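You operate a simulated robot arm through the tools that you are given. There is no shell and no other tool. Be economical: measure what you need, move in short steps, check, and stop when the job is done.

You run a simulated two-armed robot. Do the job below in one go: nothing can be reset, and whatever is moved stays where it is left.

## Task
Stack the white carton marked "springs" from the top of the brown bench on top of the white carton marked "rivets". Put the purple padlock on the clear patch behind the deep crate. Pick up the green gauge with one hand, pass it to the other hand and put it on the back of the orange bench. Any order will do.

Only the result counts: the job must be done as asked and must still hold three seconds after the hand-in. Knocking over, shifting, dropping, spilling or breaking anything else fails it.

## Robot
Two 7-joint arms with three-finger grippers on one trunk, on a base that drives. Base frame: it is fixed to the floor where the robot stands at the start and does not move with it; the origin is under the middle of the robot, x ahead of it, y to its left, z up; the surface under the hand at the start is at about z = 800. Units: mm, degrees, N and s.
The left shoulder is at the start at [30, 124, 1008], the right one opposite. With the tool pointing down near the work surface each hand reaches from about 100 to 780 mm from the robot's upright axis, wherever it stands, measured 20 degrees to its own side. Places, roughly: back of the orange bench (17x91 cm) [1800, 5320, 840]; clear patch behind the deep crate [-3500, -500, 500]; green gauge [6000, 5000, 1000]; purple padlock [-3000, -1000, 500]. Payload 2.2 kg a hand.
Tool frame (each hand has its own): the origin (TCP) lies between the finger pads and is the grasp point; the fingertips stand 28 mm ahead of it; z points along the fingers, y is the line along which they close. Largest opening 102 mm; the body of the gripper starts 71 mm behind the TCP.
Orientation is told as [roll, pitch, yaw] about the base's x, y, z axes, in that order, counted from this pose: with the fingers straight down and closing along the base's y, the tool's x points along the base's -x, its y along +y and its z along -z.

## Interface
- The arms move only by the tool servo_tool. It takes "left_rows", "right_rows" or both (then of equal length, played together; a hand with none holds still); each is text: rows parted by semicolons, each of 6 numbers parted by spaces: the shift along the tool's x, y, z in mm, then the turn, a rotation vector about the tool's x, y, z in degrees. In form: tx ty tz ax ay az; .... A call has 1 to 12 rows; each row shifts and turns the commanded pose from where the row before left it, along the tool's axes as they then stand. "left_jaw" and "right_jaw" are, for a hand that has rows, the closure in counts, from 0 (fully open) to 255 (shut), set as the call begins (left out, the last holds). Rows are played at 5 a second. More than 50 mm and 8.6 degrees between two rows, or a gripper value outside its range, and nothing of the call is played. A pose out of reach is approached as far as the arm can. The call stops where the force on the tool passes 40 N (or 10 N more than at its start, if that is more) or the arm is blocked; 0.2 s more then pass. The fingers move at their own pace and stop on an object; they squeeze with about 23 N. The grip force told is the motor's: it shows also when the fingers shut on nothing. Time passes only in rows, and 0.2 s behind the last, so rows that do not move let the fingers close. It gives the time, the measured TCP pose, the force on the tool (base axes), the opening and the grip force at its end, in the units of the frame above (readings bear some noise), with the torque about the TCP (base axes, N m) and any sound that the robot's microphone picked up.
- Cameras (640 x 400 px; columns grow to the right, rows downward): "scene" is now at [44.3, 3.6, 1721.9]; the picture's right is [0.03, -1.00, 0.00], its down [-0.77, -0.02, -0.63] and it looks along [0.63, 0.02, -0.77] (base axes); focal length 283 px, centre (320, 200). "left" rides on the left gripper at [72, 38, -86] in its tool frame; the picture's right is [-0.46, 0.89, 0.00], its down [-0.60, -0.32, -0.73] and it looks along [-0.65, -0.34, 0.68] (tool axes); focal length 256 px, centre (320, 200). "right" rides on the right gripper at [69, 44, -86] in its tool frame; the picture's right is [-0.53, 0.85, 0.00], its down [-0.58, -0.36, -0.73] and it looks along [-0.62, -0.39, 0.68] (tool axes); focal length 256 px, centre (320, 200). There is no depth. A picture from a camera that has moved, and an enlarged one, comes with that camera's place and axes in the base frame and with its lens.
- get_image(camera): a new picture of that camera. It takes no simulated time.
- move_column(by): slides the trunk up (or, below 0, down) by that many mm; the arms and the scene camera ride with it, the base frame stays. It gives what a move gives, with no picture.
- drive_base(legs): drives the robot by 1 to 6 legs, each [ahead, left, turn to the left] in mm, mm and degrees, along the robot's own axes; the way and the turn of a leg run together, so that a leg with both is an arc; at most 1500 mm and 180 degrees a leg. The arms and the cameras ride along, it lands a little off, and it stops where it bumps. It gives what a move gives.
- pan_tilt(pan, tilt): turns the head with the scene camera to pan (to the left, within 143 degrees either way) and tilt (down, from -29 to 69), counted from straight ahead of the robot. It gives what a move gives.
- close_up(camera, box): a new picture of the part [left, top, right, bottom] of that camera's present view, enlarged. It takes no simulated time.
- finish_job(): hands the job in; it is judged then, once.

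Work in short steps. Places have to be worked out from the pictures, the camera data and where the tool is seen: move nearer, look again, correct. Check each grasp and each placing, and mend what went wrong. You have 165 turns and 130 pictures in all, those below and enlarged ones among them. Open the grippers and draw the arms clear of the work before you hand the job in, unless the task says otherwise; then end with one line.

The tools are called after ">>>" as a command line: name --argument value ..., lists and objects as JSON in quotes. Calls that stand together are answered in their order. servo_tool: Moves the arms, as the interface text tells. Its arguments: {"type":"object","properties":{"left_rows":{"type":"string"},"left_jaw":{"type":"number"},"right_rows":{"type":"string"},"right_jaw":{"type":"number"}},"required":[]} The other tools are called the same way: move_column (by) slides the trunk up or down; drive_base (legs) drives the base; pan_tilt (pan, tilt) turns the head that bears the scene camera; get_image (camera) takes a picture; close_up (camera, box) takes an enlarged picture of a part of a camera's view; finish_job () hands the job in.

At the start:

```text
time_s: 0.0
left_tool_pos: [530.5, 174.4, 1101.9]
left_tool_rot: [0.0, -0.1, 0.0]
left_ft_force: [-0.1, 0.0, -0.2]
left_moment: [0.04, 0.02, -0.03]
left_grip_width: 102.1
left_grip_force: 0.0
right_tool_pos: [432.0, -242.0, 1126.9]
right_tool_rot: [0.0, 0.0, 0.0]
right_ft_force: [-0.3, -0.3, 0.3]
right_moment: [-0.04, -0.01, 0.01]
right_grip_width: 102.0
right_grip_force: 0.0
trunk travel left (down, up): [-250.0, 290.0]
robot x, y, heading: [3.4, -2.7, -0.2]
head pan, tilt: [1.7, 50.7]
```

scene: 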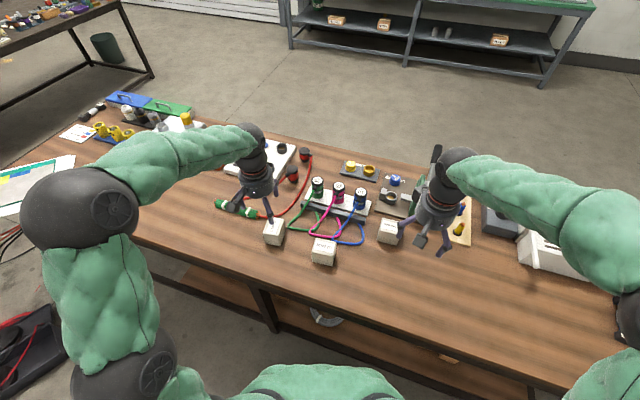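
right: 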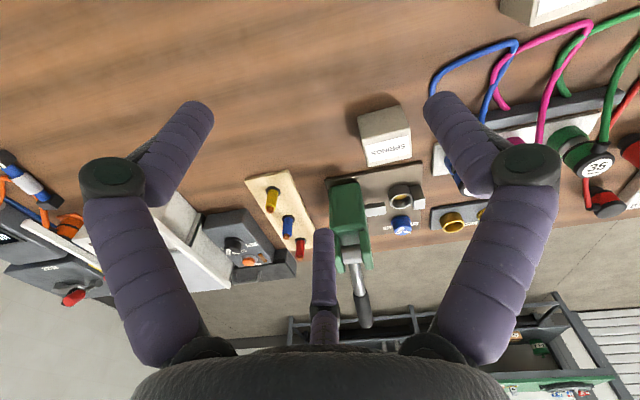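
left: 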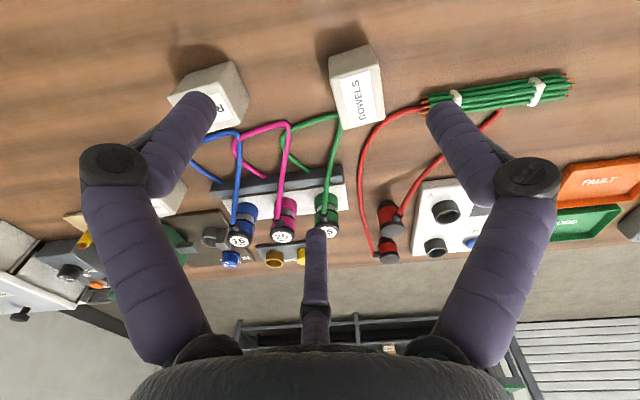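

The three small cartons stand on the bench ahead. I'll read their labels first.

>>> close_up --camera "scene" --box '[240, 170, 480, 320]'

>>> close_up --camera "left" --box '[120, 30, 400, 205]'

```text
2.67 times, centred on (360, 245) of scene
camera zoom: at [44.3, 3.6, 1721.9], right [0.03, -1.0, 0.0], down [-0.77, -0.02, -0.63], along [0.63, 0.02, -0.77], focal length 755 px, centre (213, 80)
```

zoom: 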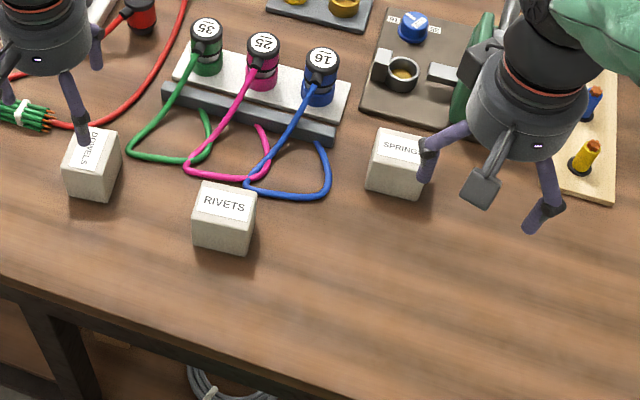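

```text
2.29 times, centred on (260, 118) of left
camera zoom: at [457.9, 211.7, 1187.5], right [0.46, 0.89, 0.0], down [0.6, -0.32, 0.73], along [0.65, -0.34, -0.68], focal length 585 px, centre (457, 389)
```

zoom: 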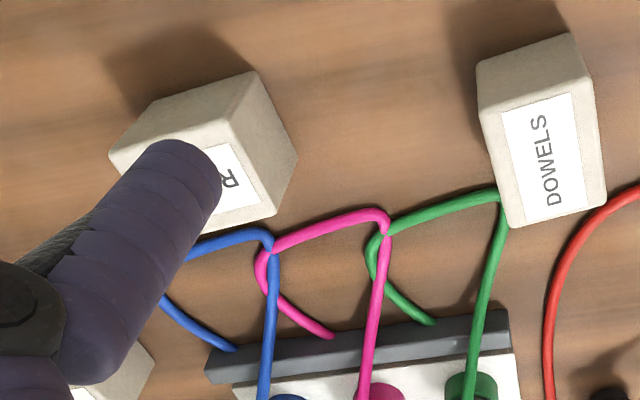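

The cartons are springs, rivets and dowels. I'll zoom in tightly on springs and rivets to get their geometry.

>>> close_up --camera "scene" --box '[300, 200, 420, 275]'

>>> close_up --camera "right" --box '[330, 70, 490, 170]'

```text
5.33 times, centred on (360, 238) of scene
camera zoom: at [44.3, 3.6, 1721.9], right [0.03, -1.0, 0.0], down [-0.77, -0.02, -0.63], along [0.63, 0.02, -0.77], focal length 1510 px, centre (107, 0)
```

zoom: 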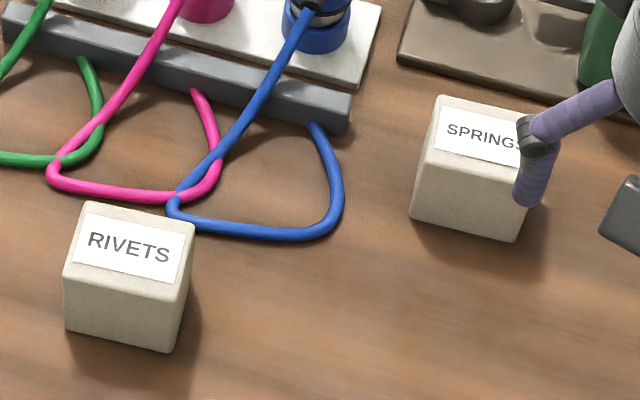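

```text
4.00 times, centred on (410, 120) of right
camera zoom: at [362.2, -199.2, 1213.6], right [0.53, 0.85, 0.0], down [0.58, -0.36, 0.73], along [0.62, -0.39, -0.68], focal length 1024 px, centre (-40, 520)
```

zoom: 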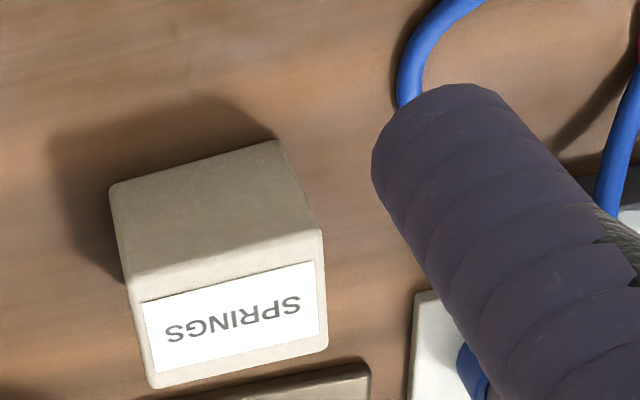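

Springs: top centre about (632,-239), long side 77 mm, yaw about -15°, top about z 867. Rivets: about (537,4), yaw about -9°. I bring the right hand above springs and look.

>>> servo_tool --right_rows "-40 0 25 0 0 0;-40 0 25 0 0 0;-40 0 25 0 0 0;-40 0 25 0 0 0;-40 0 25 0 0 0;0 0 0 0 0 7.5;0 0 0 0 0 7.5;0 0 0 0 0 0" --right_jaw 0

>>> get_image --camera "right"

>>> get_image --camera "scene"

```text
time_s: 1.8
left_tool_pos: [528.9, 173.5, 1102.1]
left_tool_rot: [0.0, 0.1, 0.0]
left_ft_force: [-0.9, 0.9, -0.2]
left_moment: [0.02, -0.01, 0.01]
left_grip_width: 101.9
left_grip_force: 0.1
right_tool_pos: [630.2, -241.2, 1000.5]
right_tool_rot: [-0.1, -0.1, -15.1]
right_ft_force: [0.5, -0.9, -0.6]
right_moment: [0.01, -0.01, 0.01]
right_grip_width: 102.1
right_grip_force: 0.0
trunk travel left (down, up): [-250.0, 290.0]
robot x, y, heading: [0.0, 0.6, -0.0]
head pan, tilt: [1.7, 50.7]
```

```text
122 pictures are left
camera right: at [576.6, -182.1, 1086.4], right [0.74, 0.68, 0.0], down [0.46, -0.5, 0.73], along [0.5, -0.54, -0.68], focal length 256 px, centre (320, 200)
```

right: 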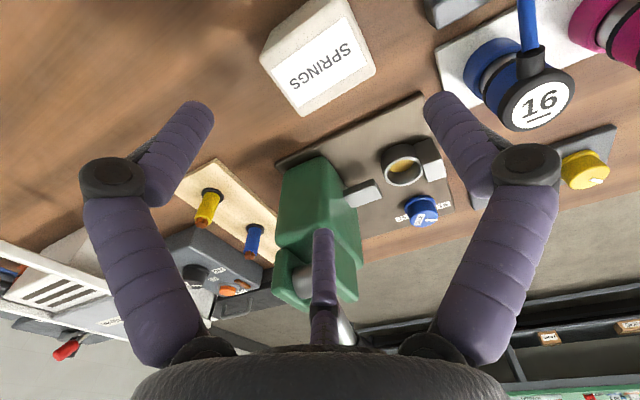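

```text
121 pictures are left
camera scene: at [43.8, 3.6, 1721.9], right [0.03, -1.0, 0.0], down [-0.77, -0.02, -0.63], along [0.63, 0.02, -0.77], focal length 283 px, centre (320, 200)
```

scene: 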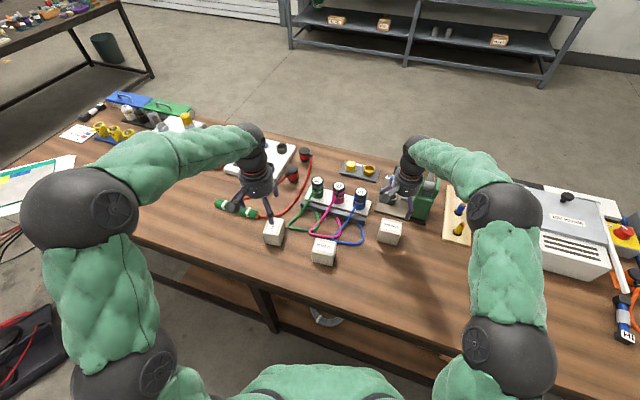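

The wrist view confirms springs at about (630,-239), yaw -15°, under the hand. I go down most of the way and check.

>>> servo_tool --right_rows "0 2 30 0 0 0;0 0 30 0 0 0;0 0 30 0 0 0;0 0 20 0 0 0;0 0 15 0 0 0;0 0 0 0 0 0"

>>> get_image --camera "right"

>>> close_up --camera "scene" --box '[340, 180, 460, 255]'

```text
time_s: 3.2
left_tool_pos: [529.0, 174.4, 1101.6]
left_tool_rot: [-0.1, 0.0, 0.0]
left_ft_force: [0.4, 0.1, 0.3]
left_moment: [-0.02, -0.04, 0.02]
left_grip_width: 101.9
left_grip_force: 0.0
right_tool_pos: [631.7, -239.2, 877.5]
right_tool_rot: [-0.1, 0.0, -15.0]
right_ft_force: [0.4, -0.7, 0.3]
right_moment: [-0.02, 0.0, 0.0]
right_grip_width: 102.0
right_grip_force: 0.1
trunk travel left (down, up): [-250.0, 290.0]
robot x, y, heading: [0.4, -2.0, -0.0]
head pan, tilt: [1.7, 50.7]
```

```text
120 pictures are left
camera right: at [576.5, -179.6, 963.4], right [0.74, 0.68, 0.0], down [0.46, -0.5, 0.73], along [0.5, -0.54, -0.68], focal length 256 px, centre (320, 200)
```

right: 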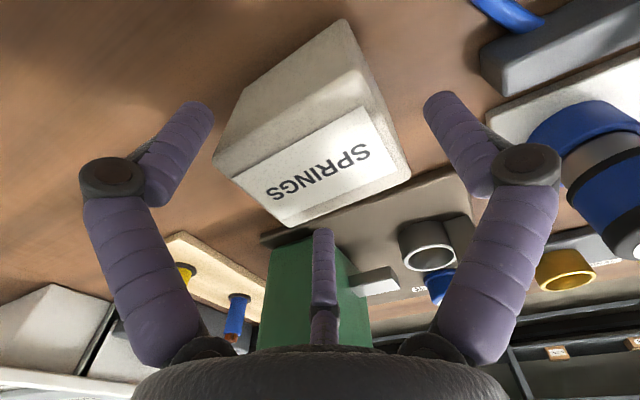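

```text
5.33 times, centred on (400, 218) of scene
camera zoom: at [44.1, 3.7, 1721.9], right [0.03, -1.0, 0.0], down [-0.77, -0.02, -0.63], along [0.63, 0.02, -0.77], focal length 1510 px, centre (-107, 107)
```

zoom: 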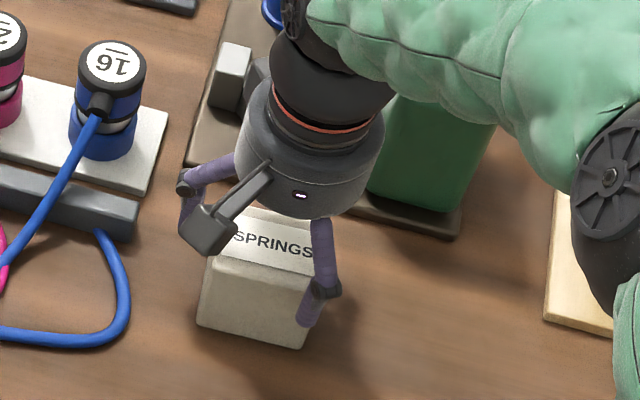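

The carton sits between the fingers (centre about (633,-241)). I go down the rest and close.

>>> servo_tool --right_rows "0 -2 20 0 0 0;0 0 20 0 0 0;0 0 0 0 0 0"

>>> servo_tool --right_rows "0 0 0 0 0 0;0 0 0 0 0 0;0 0 0 0 0 0;0 0 0 0 0 0" --right_jaw 255

>>> servo_tool --right_rows "0 0 -10 0 0 0;0 0 -20 0 0 0;0 0 -40 0 0 0;0 0 -40 0 0 0;0 0 0 0 0 0"

>>> get_image --camera "right"

>>> get_image --camera "scene"

```text
time_s: 4.0
left_tool_pos: [530.6, 175.6, 1102.7]
left_tool_rot: [0.0, 0.0, 0.1]
left_ft_force: [0.8, 0.8, 0.6]
left_moment: [-0.02, 0.02, 0.0]
left_grip_width: 102.0
left_grip_force: 0.0
right_tool_pos: [631.2, -240.5, 838.5]
right_tool_rot: [0.0, 0.1, -15.0]
right_ft_force: [1.4, 0.1, 0.3]
right_moment: [0.0, -0.01, 0.03]
right_grip_width: 102.1
right_grip_force: 0.1
trunk travel left (down, up): [-250.0, 290.0]
robot x, y, heading: [0.3, -0.3, -0.2]
head pan, tilt: [1.7, 50.7]
```

```text
time_s: 5.0
left_tool_pos: [528.9, 174.5, 1102.2]
left_tool_rot: [0.0, 0.0, 0.1]
left_ft_force: [-0.4, 0.2, -0.3]
left_moment: [0.0, 0.02, 0.01]
left_grip_width: 101.7
left_grip_force: 0.1
right_tool_pos: [632.7, -241.5, 839.0]
right_tool_rot: [-0.1, 0.0, -15.0]
right_ft_force: [1.6, 1.4, 5.4]
right_moment: [0.17, -0.02, 0.0]
right_grip_width: 70.8
right_grip_force: 23.1
trunk travel left (down, up): [-250.0, 290.0]
robot x, y, heading: [-0.0, -1.0, -0.1]
head pan, tilt: [1.7, 50.7]
```

```text
time_s: 6.2
left_tool_pos: [531.1, 175.7, 1101.8]
left_tool_rot: [-0.1, -0.1, -0.1]
left_ft_force: [-0.2, 0.7, -0.3]
left_moment: [-0.01, -0.01, 0.02]
left_grip_width: 101.6
left_grip_force: 0.0
right_tool_pos: [631.7, -240.3, 949.1]
right_tool_rot: [0.0, 0.1, -15.0]
right_ft_force: [-0.2, -0.4, -2.0]
right_moment: [0.02, 0.01, -0.04]
right_grip_width: 70.8
right_grip_force: 23.1
trunk travel left (down, up): [-250.0, 290.0]
robot x, y, heading: [0.4, -1.2, 0.1]
head pan, tilt: [1.7, 50.7]
```

```text
118 pictures are left
camera right: at [576.0, -181.6, 1034.5], right [0.73, 0.68, 0.0], down [0.46, -0.5, 0.73], along [0.49, -0.54, -0.68], focal length 256 px, centre (320, 200)
```

right: 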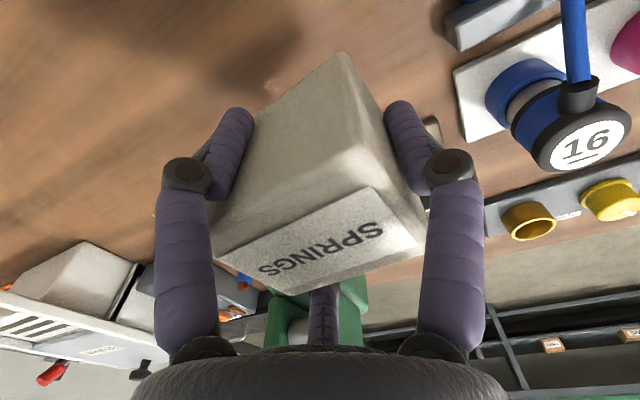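

```text
117 pictures are left
camera scene: at [45.3, 3.4, 1721.8], right [0.03, -1.0, 0.0], down [-0.77, -0.02, -0.63], along [0.63, 0.02, -0.77], focal length 283 px, centre (320, 200)
```

scene: 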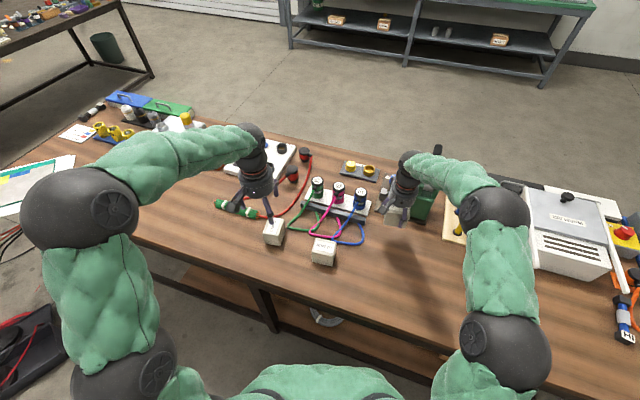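

Springs is held firmly. I shift the left hand back 100 mm to see rivets between its fingers, and zoom the scene camera on rivets.

>>> servo_tool --left_rows "34 0 0 0 0 0;33 0 0 0 0 0;33 0 0 0 0 0;0 0 0 0 0 0"

>>> close_up --camera "left" --box '[190, 90, 350, 190]'

>>> close_up --camera "scene" --box '[284, 225, 364, 275]'

```text
time_s: 7.2
left_tool_pos: [427.6, 175.2, 1100.8]
left_tool_rot: [0.0, 0.2, 0.0]
left_ft_force: [0.2, 0.7, -0.6]
left_moment: [0.01, 0.02, 0.04]
left_grip_width: 102.0
left_grip_force: 0.0
right_tool_pos: [632.0, -241.2, 947.9]
right_tool_rot: [0.0, 0.0, -15.0]
right_ft_force: [-0.5, 0.2, -2.1]
right_moment: [-0.03, 0.03, 0.0]
right_grip_width: 70.7
right_grip_force: 23.0
trunk travel left (down, up): [-250.0, 290.0]
robot x, y, heading: [0.3, 6.1, 0.0]
head pan, tilt: [1.7, 50.7]
```

```text
4.00 times, centred on (270, 140) of left
camera zoom: at [356.0, 211.9, 1186.5], right [0.46, 0.89, 0.0], down [0.6, -0.32, 0.73], along [0.65, -0.34, -0.68], focal length 1024 px, centre (520, 440)
```

zoom: 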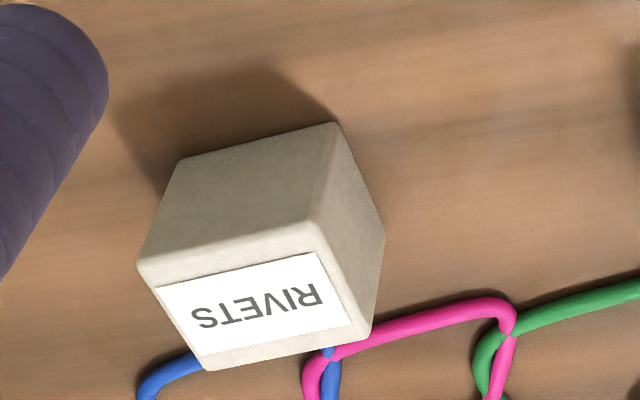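

```text
8.00 times, centred on (324, 250) of scene
camera zoom: at [45.9, 3.4, 1721.8], right [0.03, -1.0, 0.0], down [-0.77, -0.02, -0.63], along [0.63, 0.02, -0.77], focal length 2264 px, centre (288, -200)
```

zoom: 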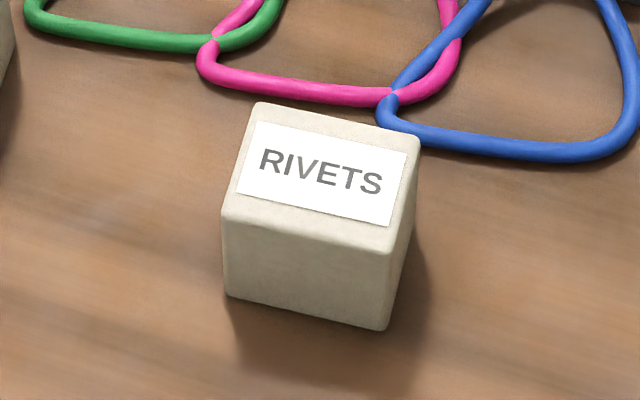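

Rivets top centre comes out at about (534,3), yaw about -13°, top z about 865-880. I raise springs and carry it above rivets.

>>> servo_tool --right_rows "0 0 -40 0 0 0;26 35.1 0 0 0 0;26 35.1 0 0 0 0;26 35.1 0 0 0 0;26 35.1 0 0 0 0;26 35.1 0 0 0 0;26 35.1 0 0 0 -1;0 0 0 0 0 0"

>>> close_up --camera "scene" --box '[260, 180, 380, 255]'

>>> get_image --camera "left"

```text
time_s: 9.0
left_tool_pos: [429.2, 175.4, 1101.7]
left_tool_rot: [0.0, -0.1, 0.0]
left_ft_force: [0.1, -0.1, -0.4]
left_moment: [-0.01, -0.01, 0.01]
left_grip_width: 102.1
left_grip_force: 0.1
right_tool_pos: [537.9, 1.9, 987.0]
right_tool_rot: [0.0, 0.0, -14.0]
right_ft_force: [-0.6, -0.3, -2.8]
right_moment: [0.03, 0.02, 0.0]
right_grip_width: 70.8
right_grip_force: 22.9
trunk travel left (down, up): [-250.0, 290.0]
robot x, y, heading: [2.7, 2.9, -0.1]
head pan, tilt: [1.7, 50.7]
```

```text
5.33 times, centred on (320, 218) of scene
camera zoom: at [44.8, 2.7, 1721.9], right [0.03, -1.0, 0.0], down [-0.77, -0.02, -0.63], along [0.63, 0.02, -0.77], focal length 1510 px, centre (320, 107)
```

zoom: 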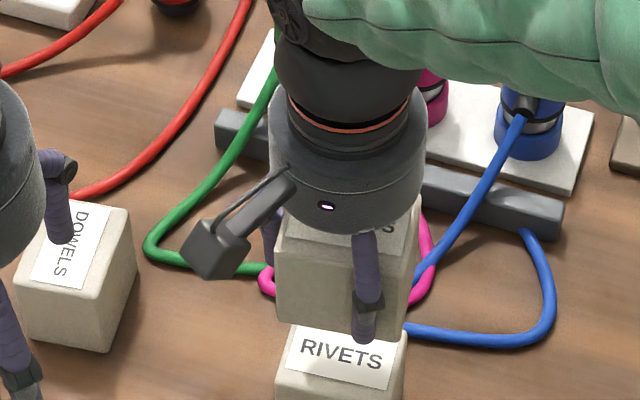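

```text
113 pictures are left
camera left: at [355.7, 211.4, 1186.9], right [0.47, 0.89, 0.0], down [0.6, -0.32, 0.73], along [0.65, -0.34, -0.68], focal length 256 px, centre (320, 200)
```

left: 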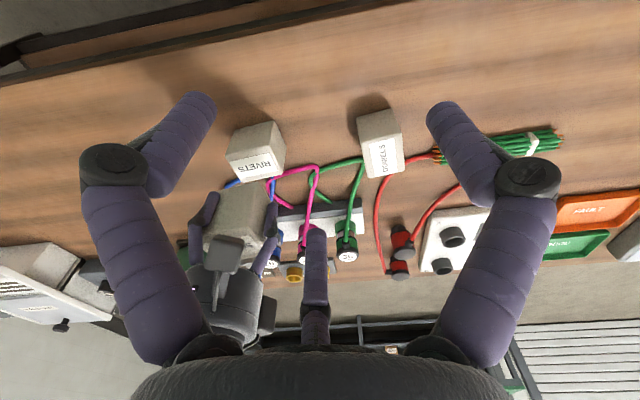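

Well aligned sideways. I lower to about z 932 and check the gap.

>>> servo_tool --right_rows "0 0 20 0 0 0;0 0 20 0 0 0;0 0 14 0 0 0;0 0 0 0 0 0"

>>> close_up --camera "scene" --box '[280, 215, 376, 275]'

>>> close_up --camera "left" --box '[190, 90, 350, 190]'

```text
time_s: 10.0
left_tool_pos: [426.5, 175.6, 1102.1]
left_tool_rot: [-0.1, 0.0, 0.0]
left_ft_force: [-0.1, -1.5, -0.8]
left_moment: [0.01, 0.01, 0.01]
left_grip_width: 102.1
left_grip_force: 0.1
right_tool_pos: [534.0, 1.7, 932.5]
right_tool_rot: [0.0, 0.0, -14.0]
right_ft_force: [-0.2, -0.2, -2.2]
right_moment: [0.01, 0.0, 0.04]
right_grip_width: 70.7
right_grip_force: 23.1
trunk travel left (down, up): [-250.0, 290.0]
robot x, y, heading: [0.1, 2.0, -0.1]
head pan, tilt: [1.7, 50.7]
```

```text
6.67 times, centred on (328, 245) of scene
camera zoom: at [44.2, 3.7, 1721.9], right [0.03, -1.0, 0.0], down [-0.77, -0.02, -0.63], along [0.63, 0.02, -0.77], focal length 1887 px, centre (267, -100)
```

zoom: 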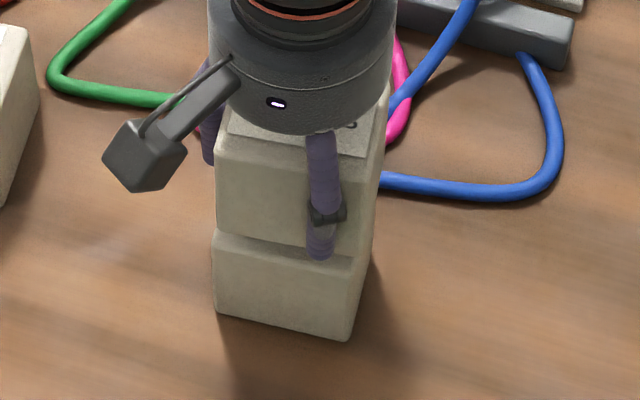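

```text
4.00 times, centred on (270, 140) of left
camera zoom: at [355.3, 212.2, 1186.9], right [0.46, 0.89, 0.0], down [0.6, -0.32, 0.73], along [0.65, -0.34, -0.68], focal length 1024 px, centre (520, 440)
```

zoom: 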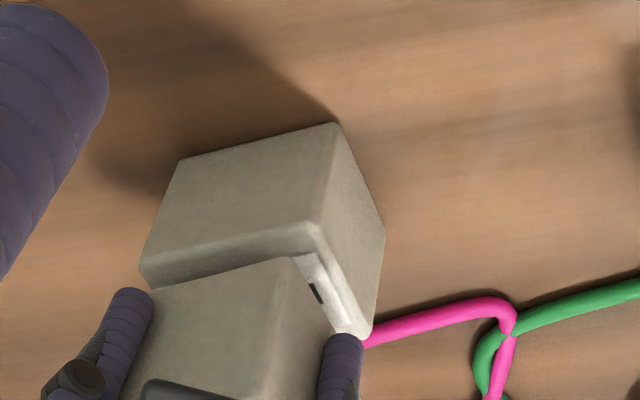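

In both views springs sits squarely over rivets with a small gap. I lower in small steps, watching the force.

>>> servo_tool --right_rows "0 0 4 0 0 0;0 0 4 0 0 0;0 0 3 0 0 0;0 0 3 0 0 0;0 0 0 0 0 0"

>>> close_up --camera "left" --box '[190, 90, 350, 190]'

```text
time_s: 11.2
left_tool_pos: [428.2, 175.5, 1100.5]
left_tool_rot: [0.0, 0.0, 0.0]
left_ft_force: [0.0, 0.5, -0.4]
left_moment: [0.01, -0.04, 0.03]
left_grip_width: 101.9
left_grip_force: 0.1
right_tool_pos: [534.1, 2.6, 919.0]
right_tool_rot: [0.0, 0.0, -13.9]
right_ft_force: [0.1, -0.2, -3.2]
right_moment: [-0.01, 0.0, 0.0]
right_grip_width: 70.7
right_grip_force: 22.8
trunk travel left (down, up): [-250.0, 290.0]
robot x, y, heading: [-2.9, -2.3, -0.1]
head pan, tilt: [1.7, 50.7]
```

```text
4.00 times, centred on (270, 140) of left
camera zoom: at [355.5, 212.1, 1186.9], right [0.46, 0.89, 0.0], down [0.6, -0.32, 0.73], along [0.65, -0.34, -0.68], focal length 1024 px, centre (520, 440)
```

zoom: 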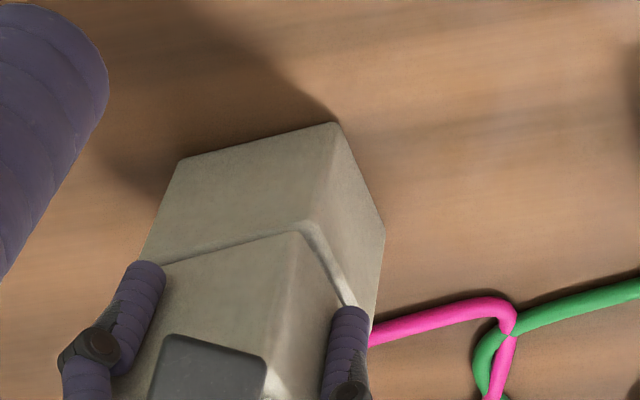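

Still a gap of about 8 mm. I continue in 2 mm steps.

>>> servo_tool --right_rows "0 0 2 0 0 0;0 0 2 0 0 0;0 0 2 0 0 0;0 0 0 0 0 0"

>>> servo_tool --right_rows "0 0 1 0 0 0;0 0 1 0 0 0;0 0 0 0 0 0"

>>> close_up --camera "left" --box '[210, 115, 306, 175]'

```text
time_s: 12.2
left_tool_pos: [427.1, 174.8, 1100.5]
left_tool_rot: [0.1, 0.0, 0.0]
left_ft_force: [0.1, -0.2, -0.5]
left_moment: [0.01, -0.01, 0.02]
left_grip_width: 102.1
left_grip_force: 0.1
right_tool_pos: [535.0, 2.2, 914.2]
right_tool_rot: [0.0, -0.1, -14.0]
right_ft_force: [-0.6, -1.8, 6.4]
right_moment: [-0.09, 0.11, 0.06]
right_grip_width: 70.8
right_grip_force: 22.5
trunk travel left (down, up): [-250.0, 290.0]
robot x, y, heading: [0.9, 3.7, 0.1]
head pan, tilt: [1.7, 50.7]
```

```text
time_s: 13.0
left_tool_pos: [426.2, 175.5, 1101.6]
left_tool_rot: [0.0, -0.1, -0.1]
left_ft_force: [-0.4, -0.2, 0.0]
left_moment: [0.01, -0.03, 0.02]
left_grip_width: 102.1
left_grip_force: 0.0
right_tool_pos: [535.4, 2.5, 913.6]
right_tool_rot: [0.1, -0.2, -14.0]
right_ft_force: [-1.2, -0.6, 19.5]
right_moment: [-0.37, 0.1, 0.08]
right_grip_width: 70.9
right_grip_force: 23.2
trunk travel left (down, up): [-250.0, 290.0]
robot x, y, heading: [0.1, 1.8, -0.1]
head pan, tilt: [1.7, 50.7]
```

```text
6.67 times, centred on (258, 145) of left
camera zoom: at [354.1, 212.1, 1187.4], right [0.46, 0.89, 0.0], down [0.6, -0.32, 0.73], along [0.65, -0.34, -0.68], focal length 1707 px, centre (733, 567)
```

zoom: 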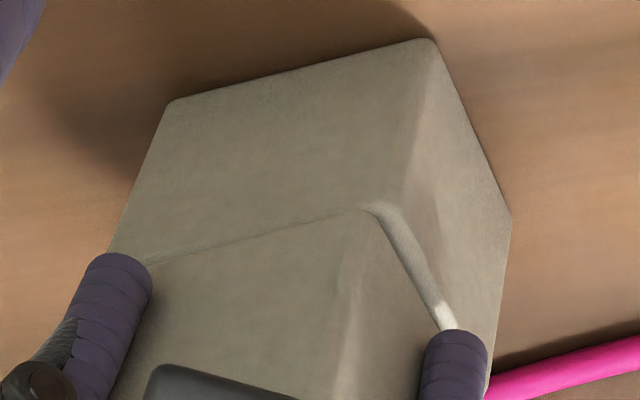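

Contact at z 914, well aligned. I ease off 1 mm, open, and rise.

>>> servo_tool --right_rows "0 0 -1 0 0 0;0 0 0 0 0 0"

>>> servo_tool --right_rows "0 0 0 0 0 0;0 0 0 0 0 0;0 0 0 0 0 0" --right_jaw 0

>>> servo_tool --right_rows "0 0 -20 0 0 0;0 0 -40 0 0 0;0 0 -40 0 0 0;0 0 -40 0 0 0;0 0 -30 0 0 0;40 -25 0 0 0 0;40 -25 0 0 0 0;0 -45 0 0 0 0;0 -45 0 0 0 0;0 0 0 0 0 0"

>>> get_image --camera "scene"

>>> close_up --camera "left" --box '[190, 90, 350, 190]'

```text
time_s: 13.6
left_tool_pos: [428.6, 175.9, 1101.5]
left_tool_rot: [0.0, 0.0, 0.0]
left_ft_force: [-1.2, 0.6, 0.5]
left_moment: [0.0, 0.02, 0.0]
left_grip_width: 102.0
left_grip_force: 0.1
right_tool_pos: [534.2, 2.0, 913.2]
right_tool_rot: [0.1, -0.1, -14.1]
right_ft_force: [2.8, 0.3, 14.2]
right_moment: [-0.14, -0.14, 0.04]
right_grip_width: 70.3
right_grip_force: 23.6
trunk travel left (down, up): [-250.0, 290.0]
robot x, y, heading: [-1.1, -2.5, -0.2]
head pan, tilt: [1.7, 50.7]
```

```text
time_s: 14.4
left_tool_pos: [427.0, 176.5, 1101.5]
left_tool_rot: [0.0, 0.0, 0.0]
left_ft_force: [0.3, -0.8, 0.5]
left_moment: [0.0, 0.0, 0.01]
left_grip_width: 102.2
left_grip_force: 0.1
right_tool_pos: [533.5, 2.0, 913.1]
right_tool_rot: [0.0, 0.0, -13.9]
right_ft_force: [-0.1, -0.1, 0.3]
right_moment: [0.02, 0.0, 0.0]
right_grip_width: 102.0
right_grip_force: 0.1
trunk travel left (down, up): [-250.0, 290.0]
robot x, y, heading: [2.6, -2.2, 0.1]
head pan, tilt: [1.7, 50.7]
```

```text
time_s: 16.6
left_tool_pos: [428.3, 176.2, 1100.4]
left_tool_rot: [0.0, -0.1, -0.1]
left_ft_force: [-0.4, -0.3, 0.2]
left_moment: [0.02, 0.01, -0.02]
left_grip_width: 102.0
left_grip_force: 0.0
right_tool_pos: [420.9, -115.3, 1080.9]
right_tool_rot: [0.0, 0.1, -14.0]
right_ft_force: [0.5, 0.4, -0.2]
right_moment: [-0.01, 0.0, 0.02]
right_grip_width: 102.0
right_grip_force: 0.0
trunk travel left (down, up): [-250.0, 290.0]
robot x, y, heading: [-0.7, -0.1, -0.1]
head pan, tilt: [1.7, 50.7]
```

```text
108 pictures are left
camera scene: at [45.1, 4.2, 1721.9], right [0.03, -1.0, 0.0], down [-0.77, -0.02, -0.63], along [0.63, 0.02, -0.77], focal length 283 px, centre (320, 200)
```

scene: 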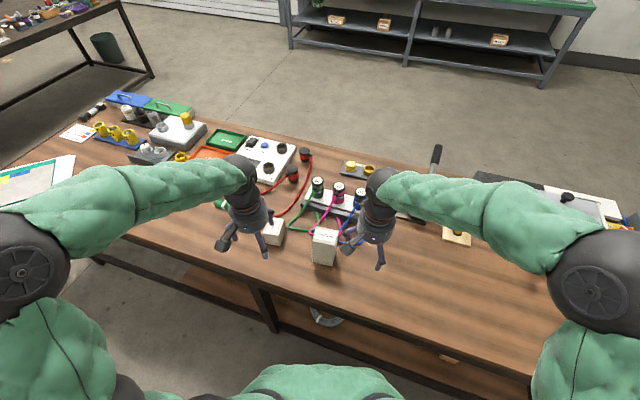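

```text
4.00 times, centred on (270, 140) of left
camera zoom: at [355.8, 212.6, 1186.7], right [0.46, 0.89, 0.0], down [0.6, -0.32, 0.73], along [0.65, -0.34, -0.68], focal length 1024 px, centre (520, 440)
```

zoom: 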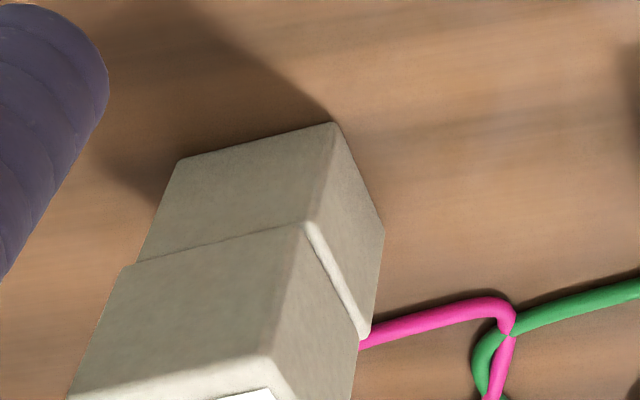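

Springs is stacked cleanly on rivets. I tuck both hands in and up, then back away from the bench a little.

>>> servo_tool --left_rows "0 0 -30 0 0 0;0 0 -30 0 0 0;40 0 0 0 0 0;40 0 0 0 0 0;40 0 0 0 0 0" --right_rows "0 -30 -30 0 0 -7;0 -30 -30 0 0 -7;40 -20 0 0 0 0;40 0 0 0 0 0;40 0 0 0 0 0"

>>> drive_base --legs '[[-500, 0, 0]]'

>>> pan_tilt --pan 143 --tilt 25

>>> get_image --camera "scene"

```text
time_s: 17.8
left_tool_pos: [304.8, 175.3, 1164.8]
left_tool_rot: [0.0, -0.2, 0.0]
left_ft_force: [-0.4, -0.1, -0.3]
left_moment: [-0.02, -0.08, 0.0]
left_grip_width: 101.9
left_grip_force: 0.0
right_tool_pos: [286.7, -195.9, 1142.5]
right_tool_rot: [0.0, 0.0, 0.1]
right_ft_force: [-1.0, 1.0, -0.4]
right_moment: [-0.01, -0.06, 0.02]
right_grip_width: 102.1
right_grip_force: 0.0
trunk travel left (down, up): [-250.0, 290.0]
robot x, y, heading: [4.3, -2.9, -0.0]
head pan, tilt: [1.7, 50.7]
```

```text
time_s: 20.8
left_tool_pos: [-199.5, 174.7, 1164.1]
left_tool_rot: [0.0, 0.1, -0.3]
left_ft_force: [0.6, 0.2, 0.4]
left_moment: [-0.05, -0.05, 0.01]
left_grip_width: 102.1
left_grip_force: 0.0
right_tool_pos: [-220.7, -195.1, 1143.5]
right_tool_rot: [0.1, 0.1, -0.2]
right_ft_force: [-0.1, 0.4, -0.1]
right_moment: [-0.02, -0.05, -0.03]
right_grip_width: 102.1
right_grip_force: 0.0
trunk travel left (down, up): [-250.0, 290.0]
robot x, y, heading: [-510.5, 2.1, -0.2]
head pan, tilt: [1.7, 50.7]
```

```text
time_s: 23.0
left_tool_pos: [-199.9, 174.7, 1162.2]
left_tool_rot: [0.0, 0.0, -0.3]
left_ft_force: [0.1, 1.0, -0.7]
left_moment: [0.0, -0.02, 0.01]
left_grip_width: 101.9
left_grip_force: 0.0
right_tool_pos: [-220.4, -194.8, 1141.2]
right_tool_rot: [-0.1, 0.0, -0.3]
right_ft_force: [-0.1, 0.1, -0.6]
right_moment: [0.03, -0.02, -0.01]
right_grip_width: 102.1
right_grip_force: 0.0
trunk travel left (down, up): [-250.0, 290.0]
robot x, y, heading: [-512.5, 5.2, -0.2]
head pan, tilt: [143.0, 25.0]
```

```text
106 pictures are left
camera scene: at [-614.4, 58.8, 1760.3], right [0.61, 0.8, 0.0], down [0.34, -0.26, -0.91], along [-0.72, 0.55, -0.42], focal length 283 px, centre (320, 200)
```

scene: 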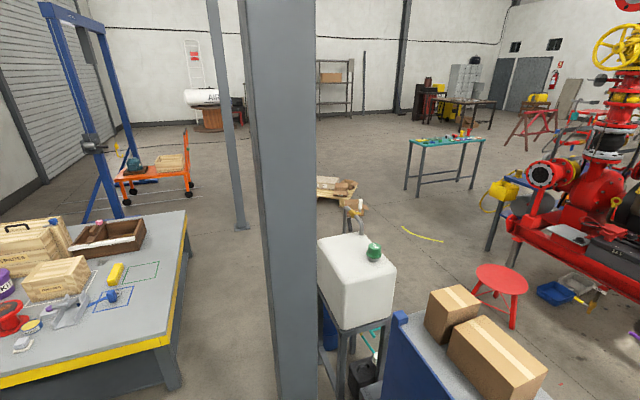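

The grey table with crate lies behind on the robot's right-rear side. I look over the other shoulder too.

>>> pan_tilt --pan -143 --tilt 30

>>> get_image --camera "scene"

```text
time_s: 26.9
left_tool_pos: [-198.9, 174.3, 1162.6]
left_tool_rot: [0.0, -0.1, -0.3]
left_ft_force: [-0.1, -0.1, -0.1]
left_moment: [0.01, 0.01, 0.0]
left_grip_width: 102.0
left_grip_force: 0.0
right_tool_pos: [-219.9, -194.7, 1141.5]
right_tool_rot: [0.0, -0.1, -0.3]
right_ft_force: [0.0, -0.5, 0.2]
right_moment: [-0.02, -0.02, 0.01]
right_grip_width: 101.8
right_grip_force: 0.1
trunk travel left (down, up): [-250.0, 290.0]
robot x, y, heading: [-505.8, 3.2, -0.3]
head pan, tilt: [-143.0, 30.0]
```

```text
105 pictures are left
camera scene: at [-613.6, -51.2, 1752.4], right [-0.6, 0.8, 0.0], down [0.4, 0.3, -0.87], along [-0.69, -0.52, -0.5], focal length 283 px, centre (320, 200)
```

scene: 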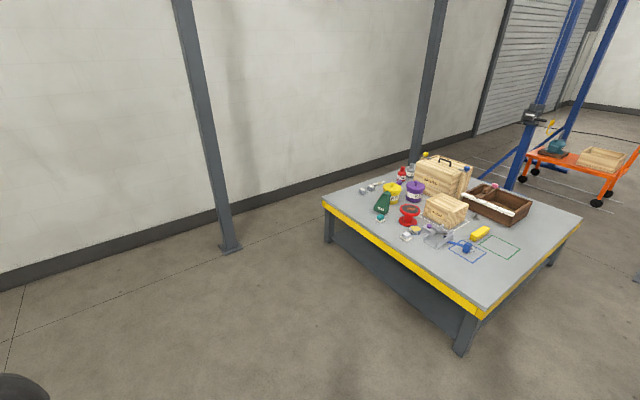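

The table with the crates is clear here. I zoom in to find the padlock and the deep crate.

>>> close_up --camera "scene" --box '[320, 140, 592, 310]'

>>> close_up --camera "scene" --box '[350, 150, 446, 210]'

```text
2.35 times, centred on (456, 225) of scene
camera zoom: at [-613.6, -51.2, 1752.4], right [-0.6, 0.8, 0.0], down [0.4, 0.3, -0.87], along [-0.69, -0.52, -0.5], focal length 666 px, centre (0, 141)
```

zoom: 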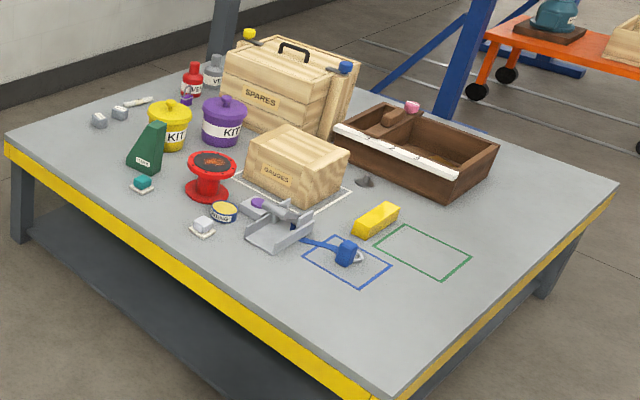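

```text
6.67 times, centred on (398, 180) of scene
camera zoom: at [-613.6, -51.2, 1752.4], right [-0.6, 0.8, 0.0], down [0.4, 0.3, -0.87], along [-0.69, -0.52, -0.5], focal length 1887 px, centre (-200, 333)
```

zoom: 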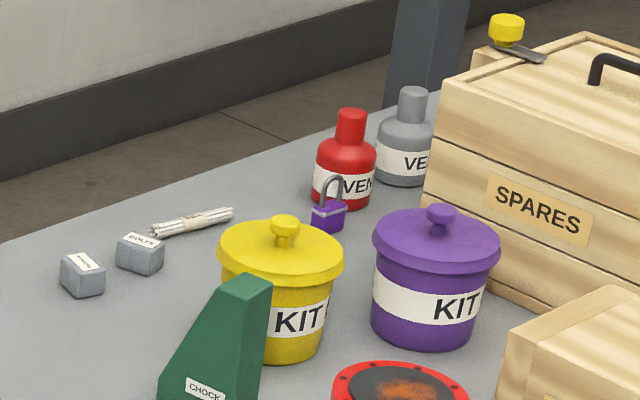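

The purple padlock stands beside the red bottle near the wall-side edge of the grey table. "SPARES" is probably the deep crate. I turn to face parallel with the table's wall-side lane and drive toward its corner, arms high.

>>> drive_base --legs '[[0, 0, 73], [-813, 268, 0], [-813, 268, 0]]'

>>> pan_tilt --pan 60 --tilt 35

>>> get_image --camera "scene"

```text
time_s: 28.9
left_tool_pos: [-319.6, 295.7, 1161.9]
left_tool_rot: [-0.3, 0.4, 28.1]
left_ft_force: [-0.9, -9.0, -2.1]
left_moment: [-0.01, -0.06, 0.25]
left_grip_width: 99.8
left_grip_force: 0.1
right_tool_pos: [-161.8, -35.8, 1141.8]
right_tool_rot: [0.0, 0.0, 28.0]
right_ft_force: [0.5, -0.3, 0.3]
right_moment: [-0.04, 0.02, 0.02]
right_grip_width: 102.0
right_grip_force: 0.1
trunk travel left (down, up): [-250.0, 290.0]
robot x, y, heading: [-508.2, -0.5, 28.1]
head pan, tilt: [-143.0, 30.0]
stopped in leg 1: the force on the tool passed its limit at 48 N (the readings are from after the stop); the commanded pose is now the measured one
```

```text
time_s: 31.9
left_tool_pos: [-319.6, 297.2, 1162.4]
left_tool_rot: [-0.2, 0.2, 28.1]
left_ft_force: [-4.7, -11.9, -3.2]
left_moment: [-0.04, -0.11, 0.47]
left_grip_width: 98.1
left_grip_force: 0.0
right_tool_pos: [-160.2, -36.3, 1141.7]
right_tool_rot: [-0.1, -0.1, 28.1]
right_ft_force: [0.0, 0.5, -0.1]
right_moment: [0.01, -0.04, -0.02]
right_grip_width: 101.9
right_grip_force: 0.1
trunk travel left (down, up): [-250.0, 290.0]
robot x, y, heading: [-511.8, 1.8, 28.2]
head pan, tilt: [60.0, 35.0]
```

```text
102 pictures are left
camera scene: at [-535.4, 73.6, 1744.6], right [1.0, -0.03, 0.0], down [-0.02, -0.57, -0.82], along [0.03, 0.82, -0.57], focal length 283 px, centre (320, 200)
```

scene: 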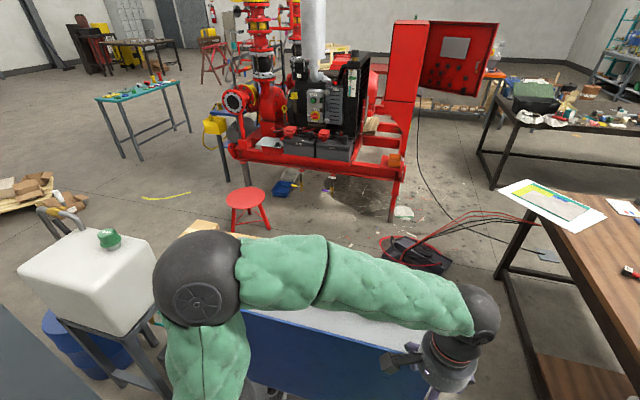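

The left hand touched a blue cabinet beside the robot. I turn back right off it and look.

>>> drive_base --legs '[[0, 0, -28]]'

>>> get_image --camera "scene"

>>> pan_tilt --pan -80 --tilt 40

>>> get_image --camera "scene"

```text
time_s: 32.9
left_tool_pos: [-301.4, 281.8, 1162.2]
left_tool_rot: [0.4, 1.0, 23.7]
left_ft_force: [-7.6, -2.6, 4.0]
left_moment: [0.33, -0.16, 0.48]
left_grip_width: 103.1
left_grip_force: 0.1
right_tool_pos: [-168.1, -65.8, 1142.8]
right_tool_rot: [0.1, 0.0, 23.2]
right_ft_force: [0.5, 0.3, 0.1]
right_moment: [-0.03, 0.01, 0.04]
right_grip_width: 102.2
right_grip_force: 0.1
trunk travel left (down, up): [-250.0, 290.0]
robot x, y, heading: [-509.0, -0.9, 23.3]
head pan, tilt: [60.0, 35.0]
stopped in leg 1: the force on the tool passed its limit at 84 N (the readings are from after the stop); the commanded pose is now the measured one
```

```text
101 pictures are left
camera scene: at [-530.7, 76.6, 1744.6], right [0.99, -0.12, 0.0], down [-0.07, -0.57, -0.82], along [0.1, 0.81, -0.57], focal length 283 px, centre (320, 200)
```

scene: 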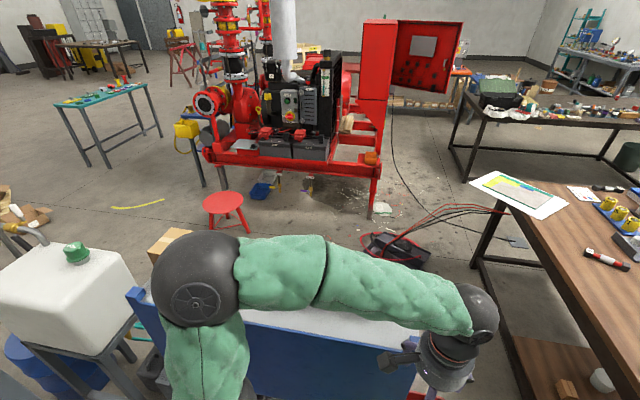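

```text
time_s: 35.1
left_tool_pos: [-300.9, 282.2, 1162.4]
left_tool_rot: [0.4, 1.1, 23.7]
left_ft_force: [-13.1, -2.6, 5.0]
left_moment: [0.37, -0.29, 0.78]
left_grip_width: 103.2
left_grip_force: 0.1
right_tool_pos: [-167.3, -65.9, 1142.0]
right_tool_rot: [0.0, 0.0, 23.1]
right_ft_force: [-0.9, 0.4, -0.2]
right_moment: [0.0, 0.02, -0.01]
right_grip_width: 102.3
right_grip_force: 0.0
trunk travel left (down, up): [-250.0, 290.0]
robot x, y, heading: [-512.6, 1.4, 23.1]
head pan, tilt: [-80.0, 40.0]
```

```text
100 pictures are left
camera scene: at [-495.4, -82.0, 1737.0], right [-0.84, -0.55, 0.0], down [-0.35, 0.54, -0.77], along [0.42, -0.64, -0.64], focal length 283 px, centre (320, 200)
```

scene: 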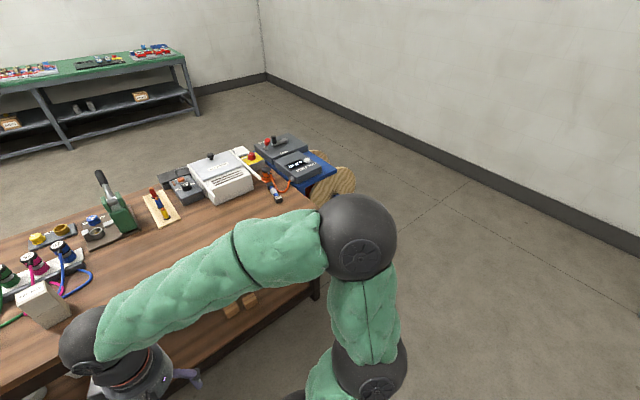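

The left hand still feels a contact. I look through its camera.

>>> get_image --camera "left"

>>> pan_tilt --pan 45 --tilt 65

>>> get_image --camera "scene"

```text
99 pictures are left
camera left: at [-381.4, 286.5, 1249.4], right [0.07, 1.0, 0.0], down [0.69, -0.05, 0.72], along [0.72, -0.05, -0.7], focal length 256 px, centre (320, 200)
```

left: 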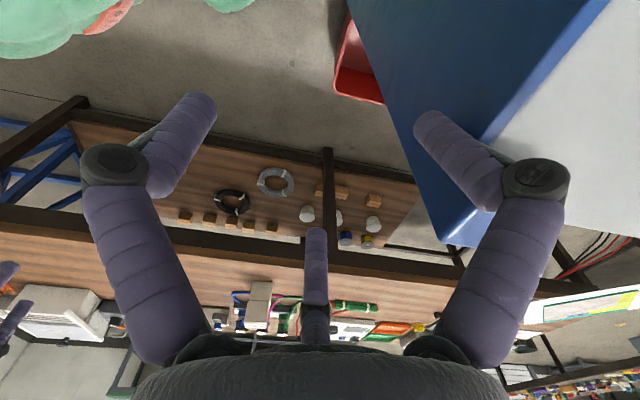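

```text
time_s: 37.1
left_tool_pos: [-302.0, 281.6, 1161.7]
left_tool_rot: [0.3, 1.0, 23.7]
left_ft_force: [-13.4, -4.2, 2.9]
left_moment: [0.2, -0.36, 0.82]
left_grip_width: 103.2
left_grip_force: 0.1
right_tool_pos: [-167.7, -65.0, 1142.5]
right_tool_rot: [0.0, 0.0, 23.1]
right_ft_force: [-1.0, -0.8, 0.0]
right_moment: [-0.03, 0.01, -0.01]
right_grip_width: 101.8
right_grip_force: 0.2
trunk travel left (down, up): [-250.0, 290.0]
robot x, y, heading: [-509.8, 0.9, 23.0]
head pan, tilt: [45.0, 65.0]
```

```text
98 pictures are left
camera scene: at [-519.1, 45.5, 1704.7], right [0.93, -0.37, 0.0], down [-0.34, -0.84, -0.42], along [0.16, 0.39, -0.91], focal length 283 px, centre (320, 200)
```

scene: 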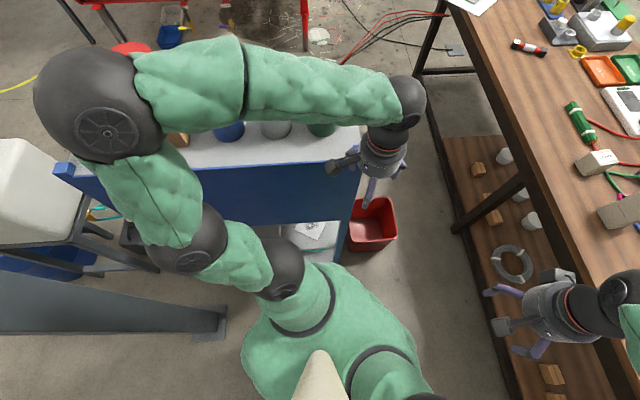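

I zoom on the contact before moving away.

>>> close_up --camera "scene" --box '[300, 100, 460, 200]'

>>> close_up --camera "left" --box '[360, 60, 600, 210]'

```text
4.00 times, centred on (380, 150) of scene
camera zoom: at [-519.1, 45.5, 1704.7], right [0.93, -0.37, 0.0], down [-0.34, -0.84, -0.42], along [0.16, 0.39, -0.91], focal length 1132 px, centre (80, 400)
```

zoom: 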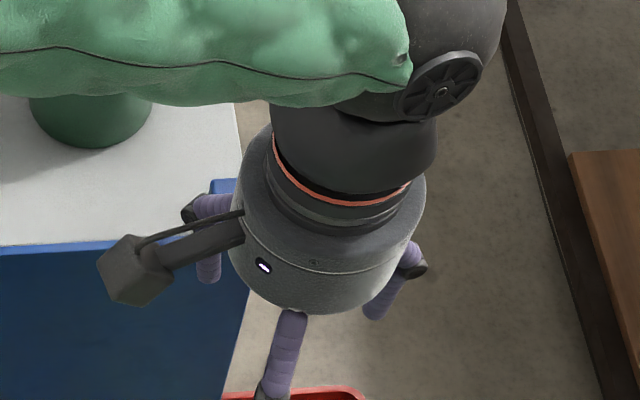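

```text
2.67 times, centred on (480, 135) of left
camera zoom: at [-381.4, 286.4, 1249.4], right [0.07, 1.0, 0.0], down [0.69, -0.05, 0.72], along [0.72, -0.05, -0.7], focal length 683 px, centre (-107, 373)
```

zoom: 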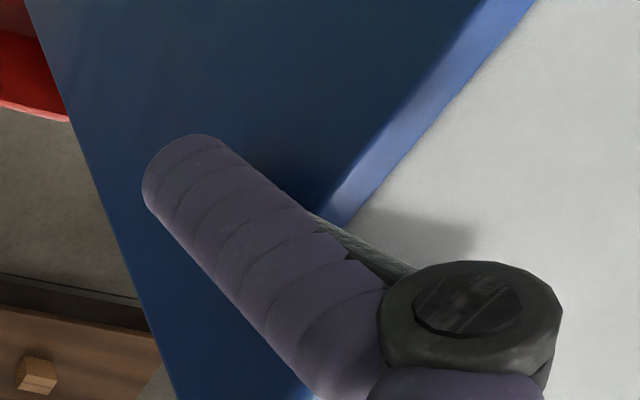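

The left finger's knuckle is beside the cabinet's raised corner. I lift the left hand straight up to free it.

>>> servo_tool --left_rows "0 0 -10 0 0 0;0 0 -10 0 0 0;0 0 -10 0 0 0;0 0 -10 0 0 0;0 0 -10 0 0 0;0 0 -10 0 0 0;0 0 0 0 0 0"

>>> close_up --camera "scene" --box '[300, 100, 460, 200]'

```text
time_s: 38.7
left_tool_pos: [-298.0, 283.0, 1223.8]
left_tool_rot: [0.5, 1.0, 23.5]
left_ft_force: [-0.2, 0.6, -0.4]
left_moment: [0.02, 0.03, -0.03]
left_grip_width: 101.9
left_grip_force: 0.0
right_tool_pos: [-165.7, -65.8, 1141.0]
right_tool_rot: [0.0, 0.1, 23.0]
right_ft_force: [0.0, -0.5, -0.3]
right_moment: [-0.02, 0.01, -0.01]
right_grip_width: 102.2
right_grip_force: 0.1
trunk travel left (down, up): [-250.0, 290.0]
robot x, y, heading: [-506.3, -2.6, 23.0]
head pan, tilt: [45.0, 65.0]
```

```text
4.00 times, centred on (380, 150) of scene
camera zoom: at [-516.5, 46.7, 1704.7], right [0.93, -0.37, 0.0], down [-0.34, -0.84, -0.42], along [0.16, 0.39, -0.91], focal length 1132 px, centre (80, 400)
```

zoom: 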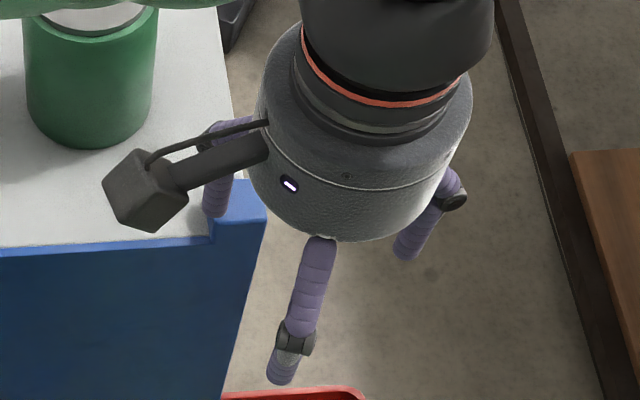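

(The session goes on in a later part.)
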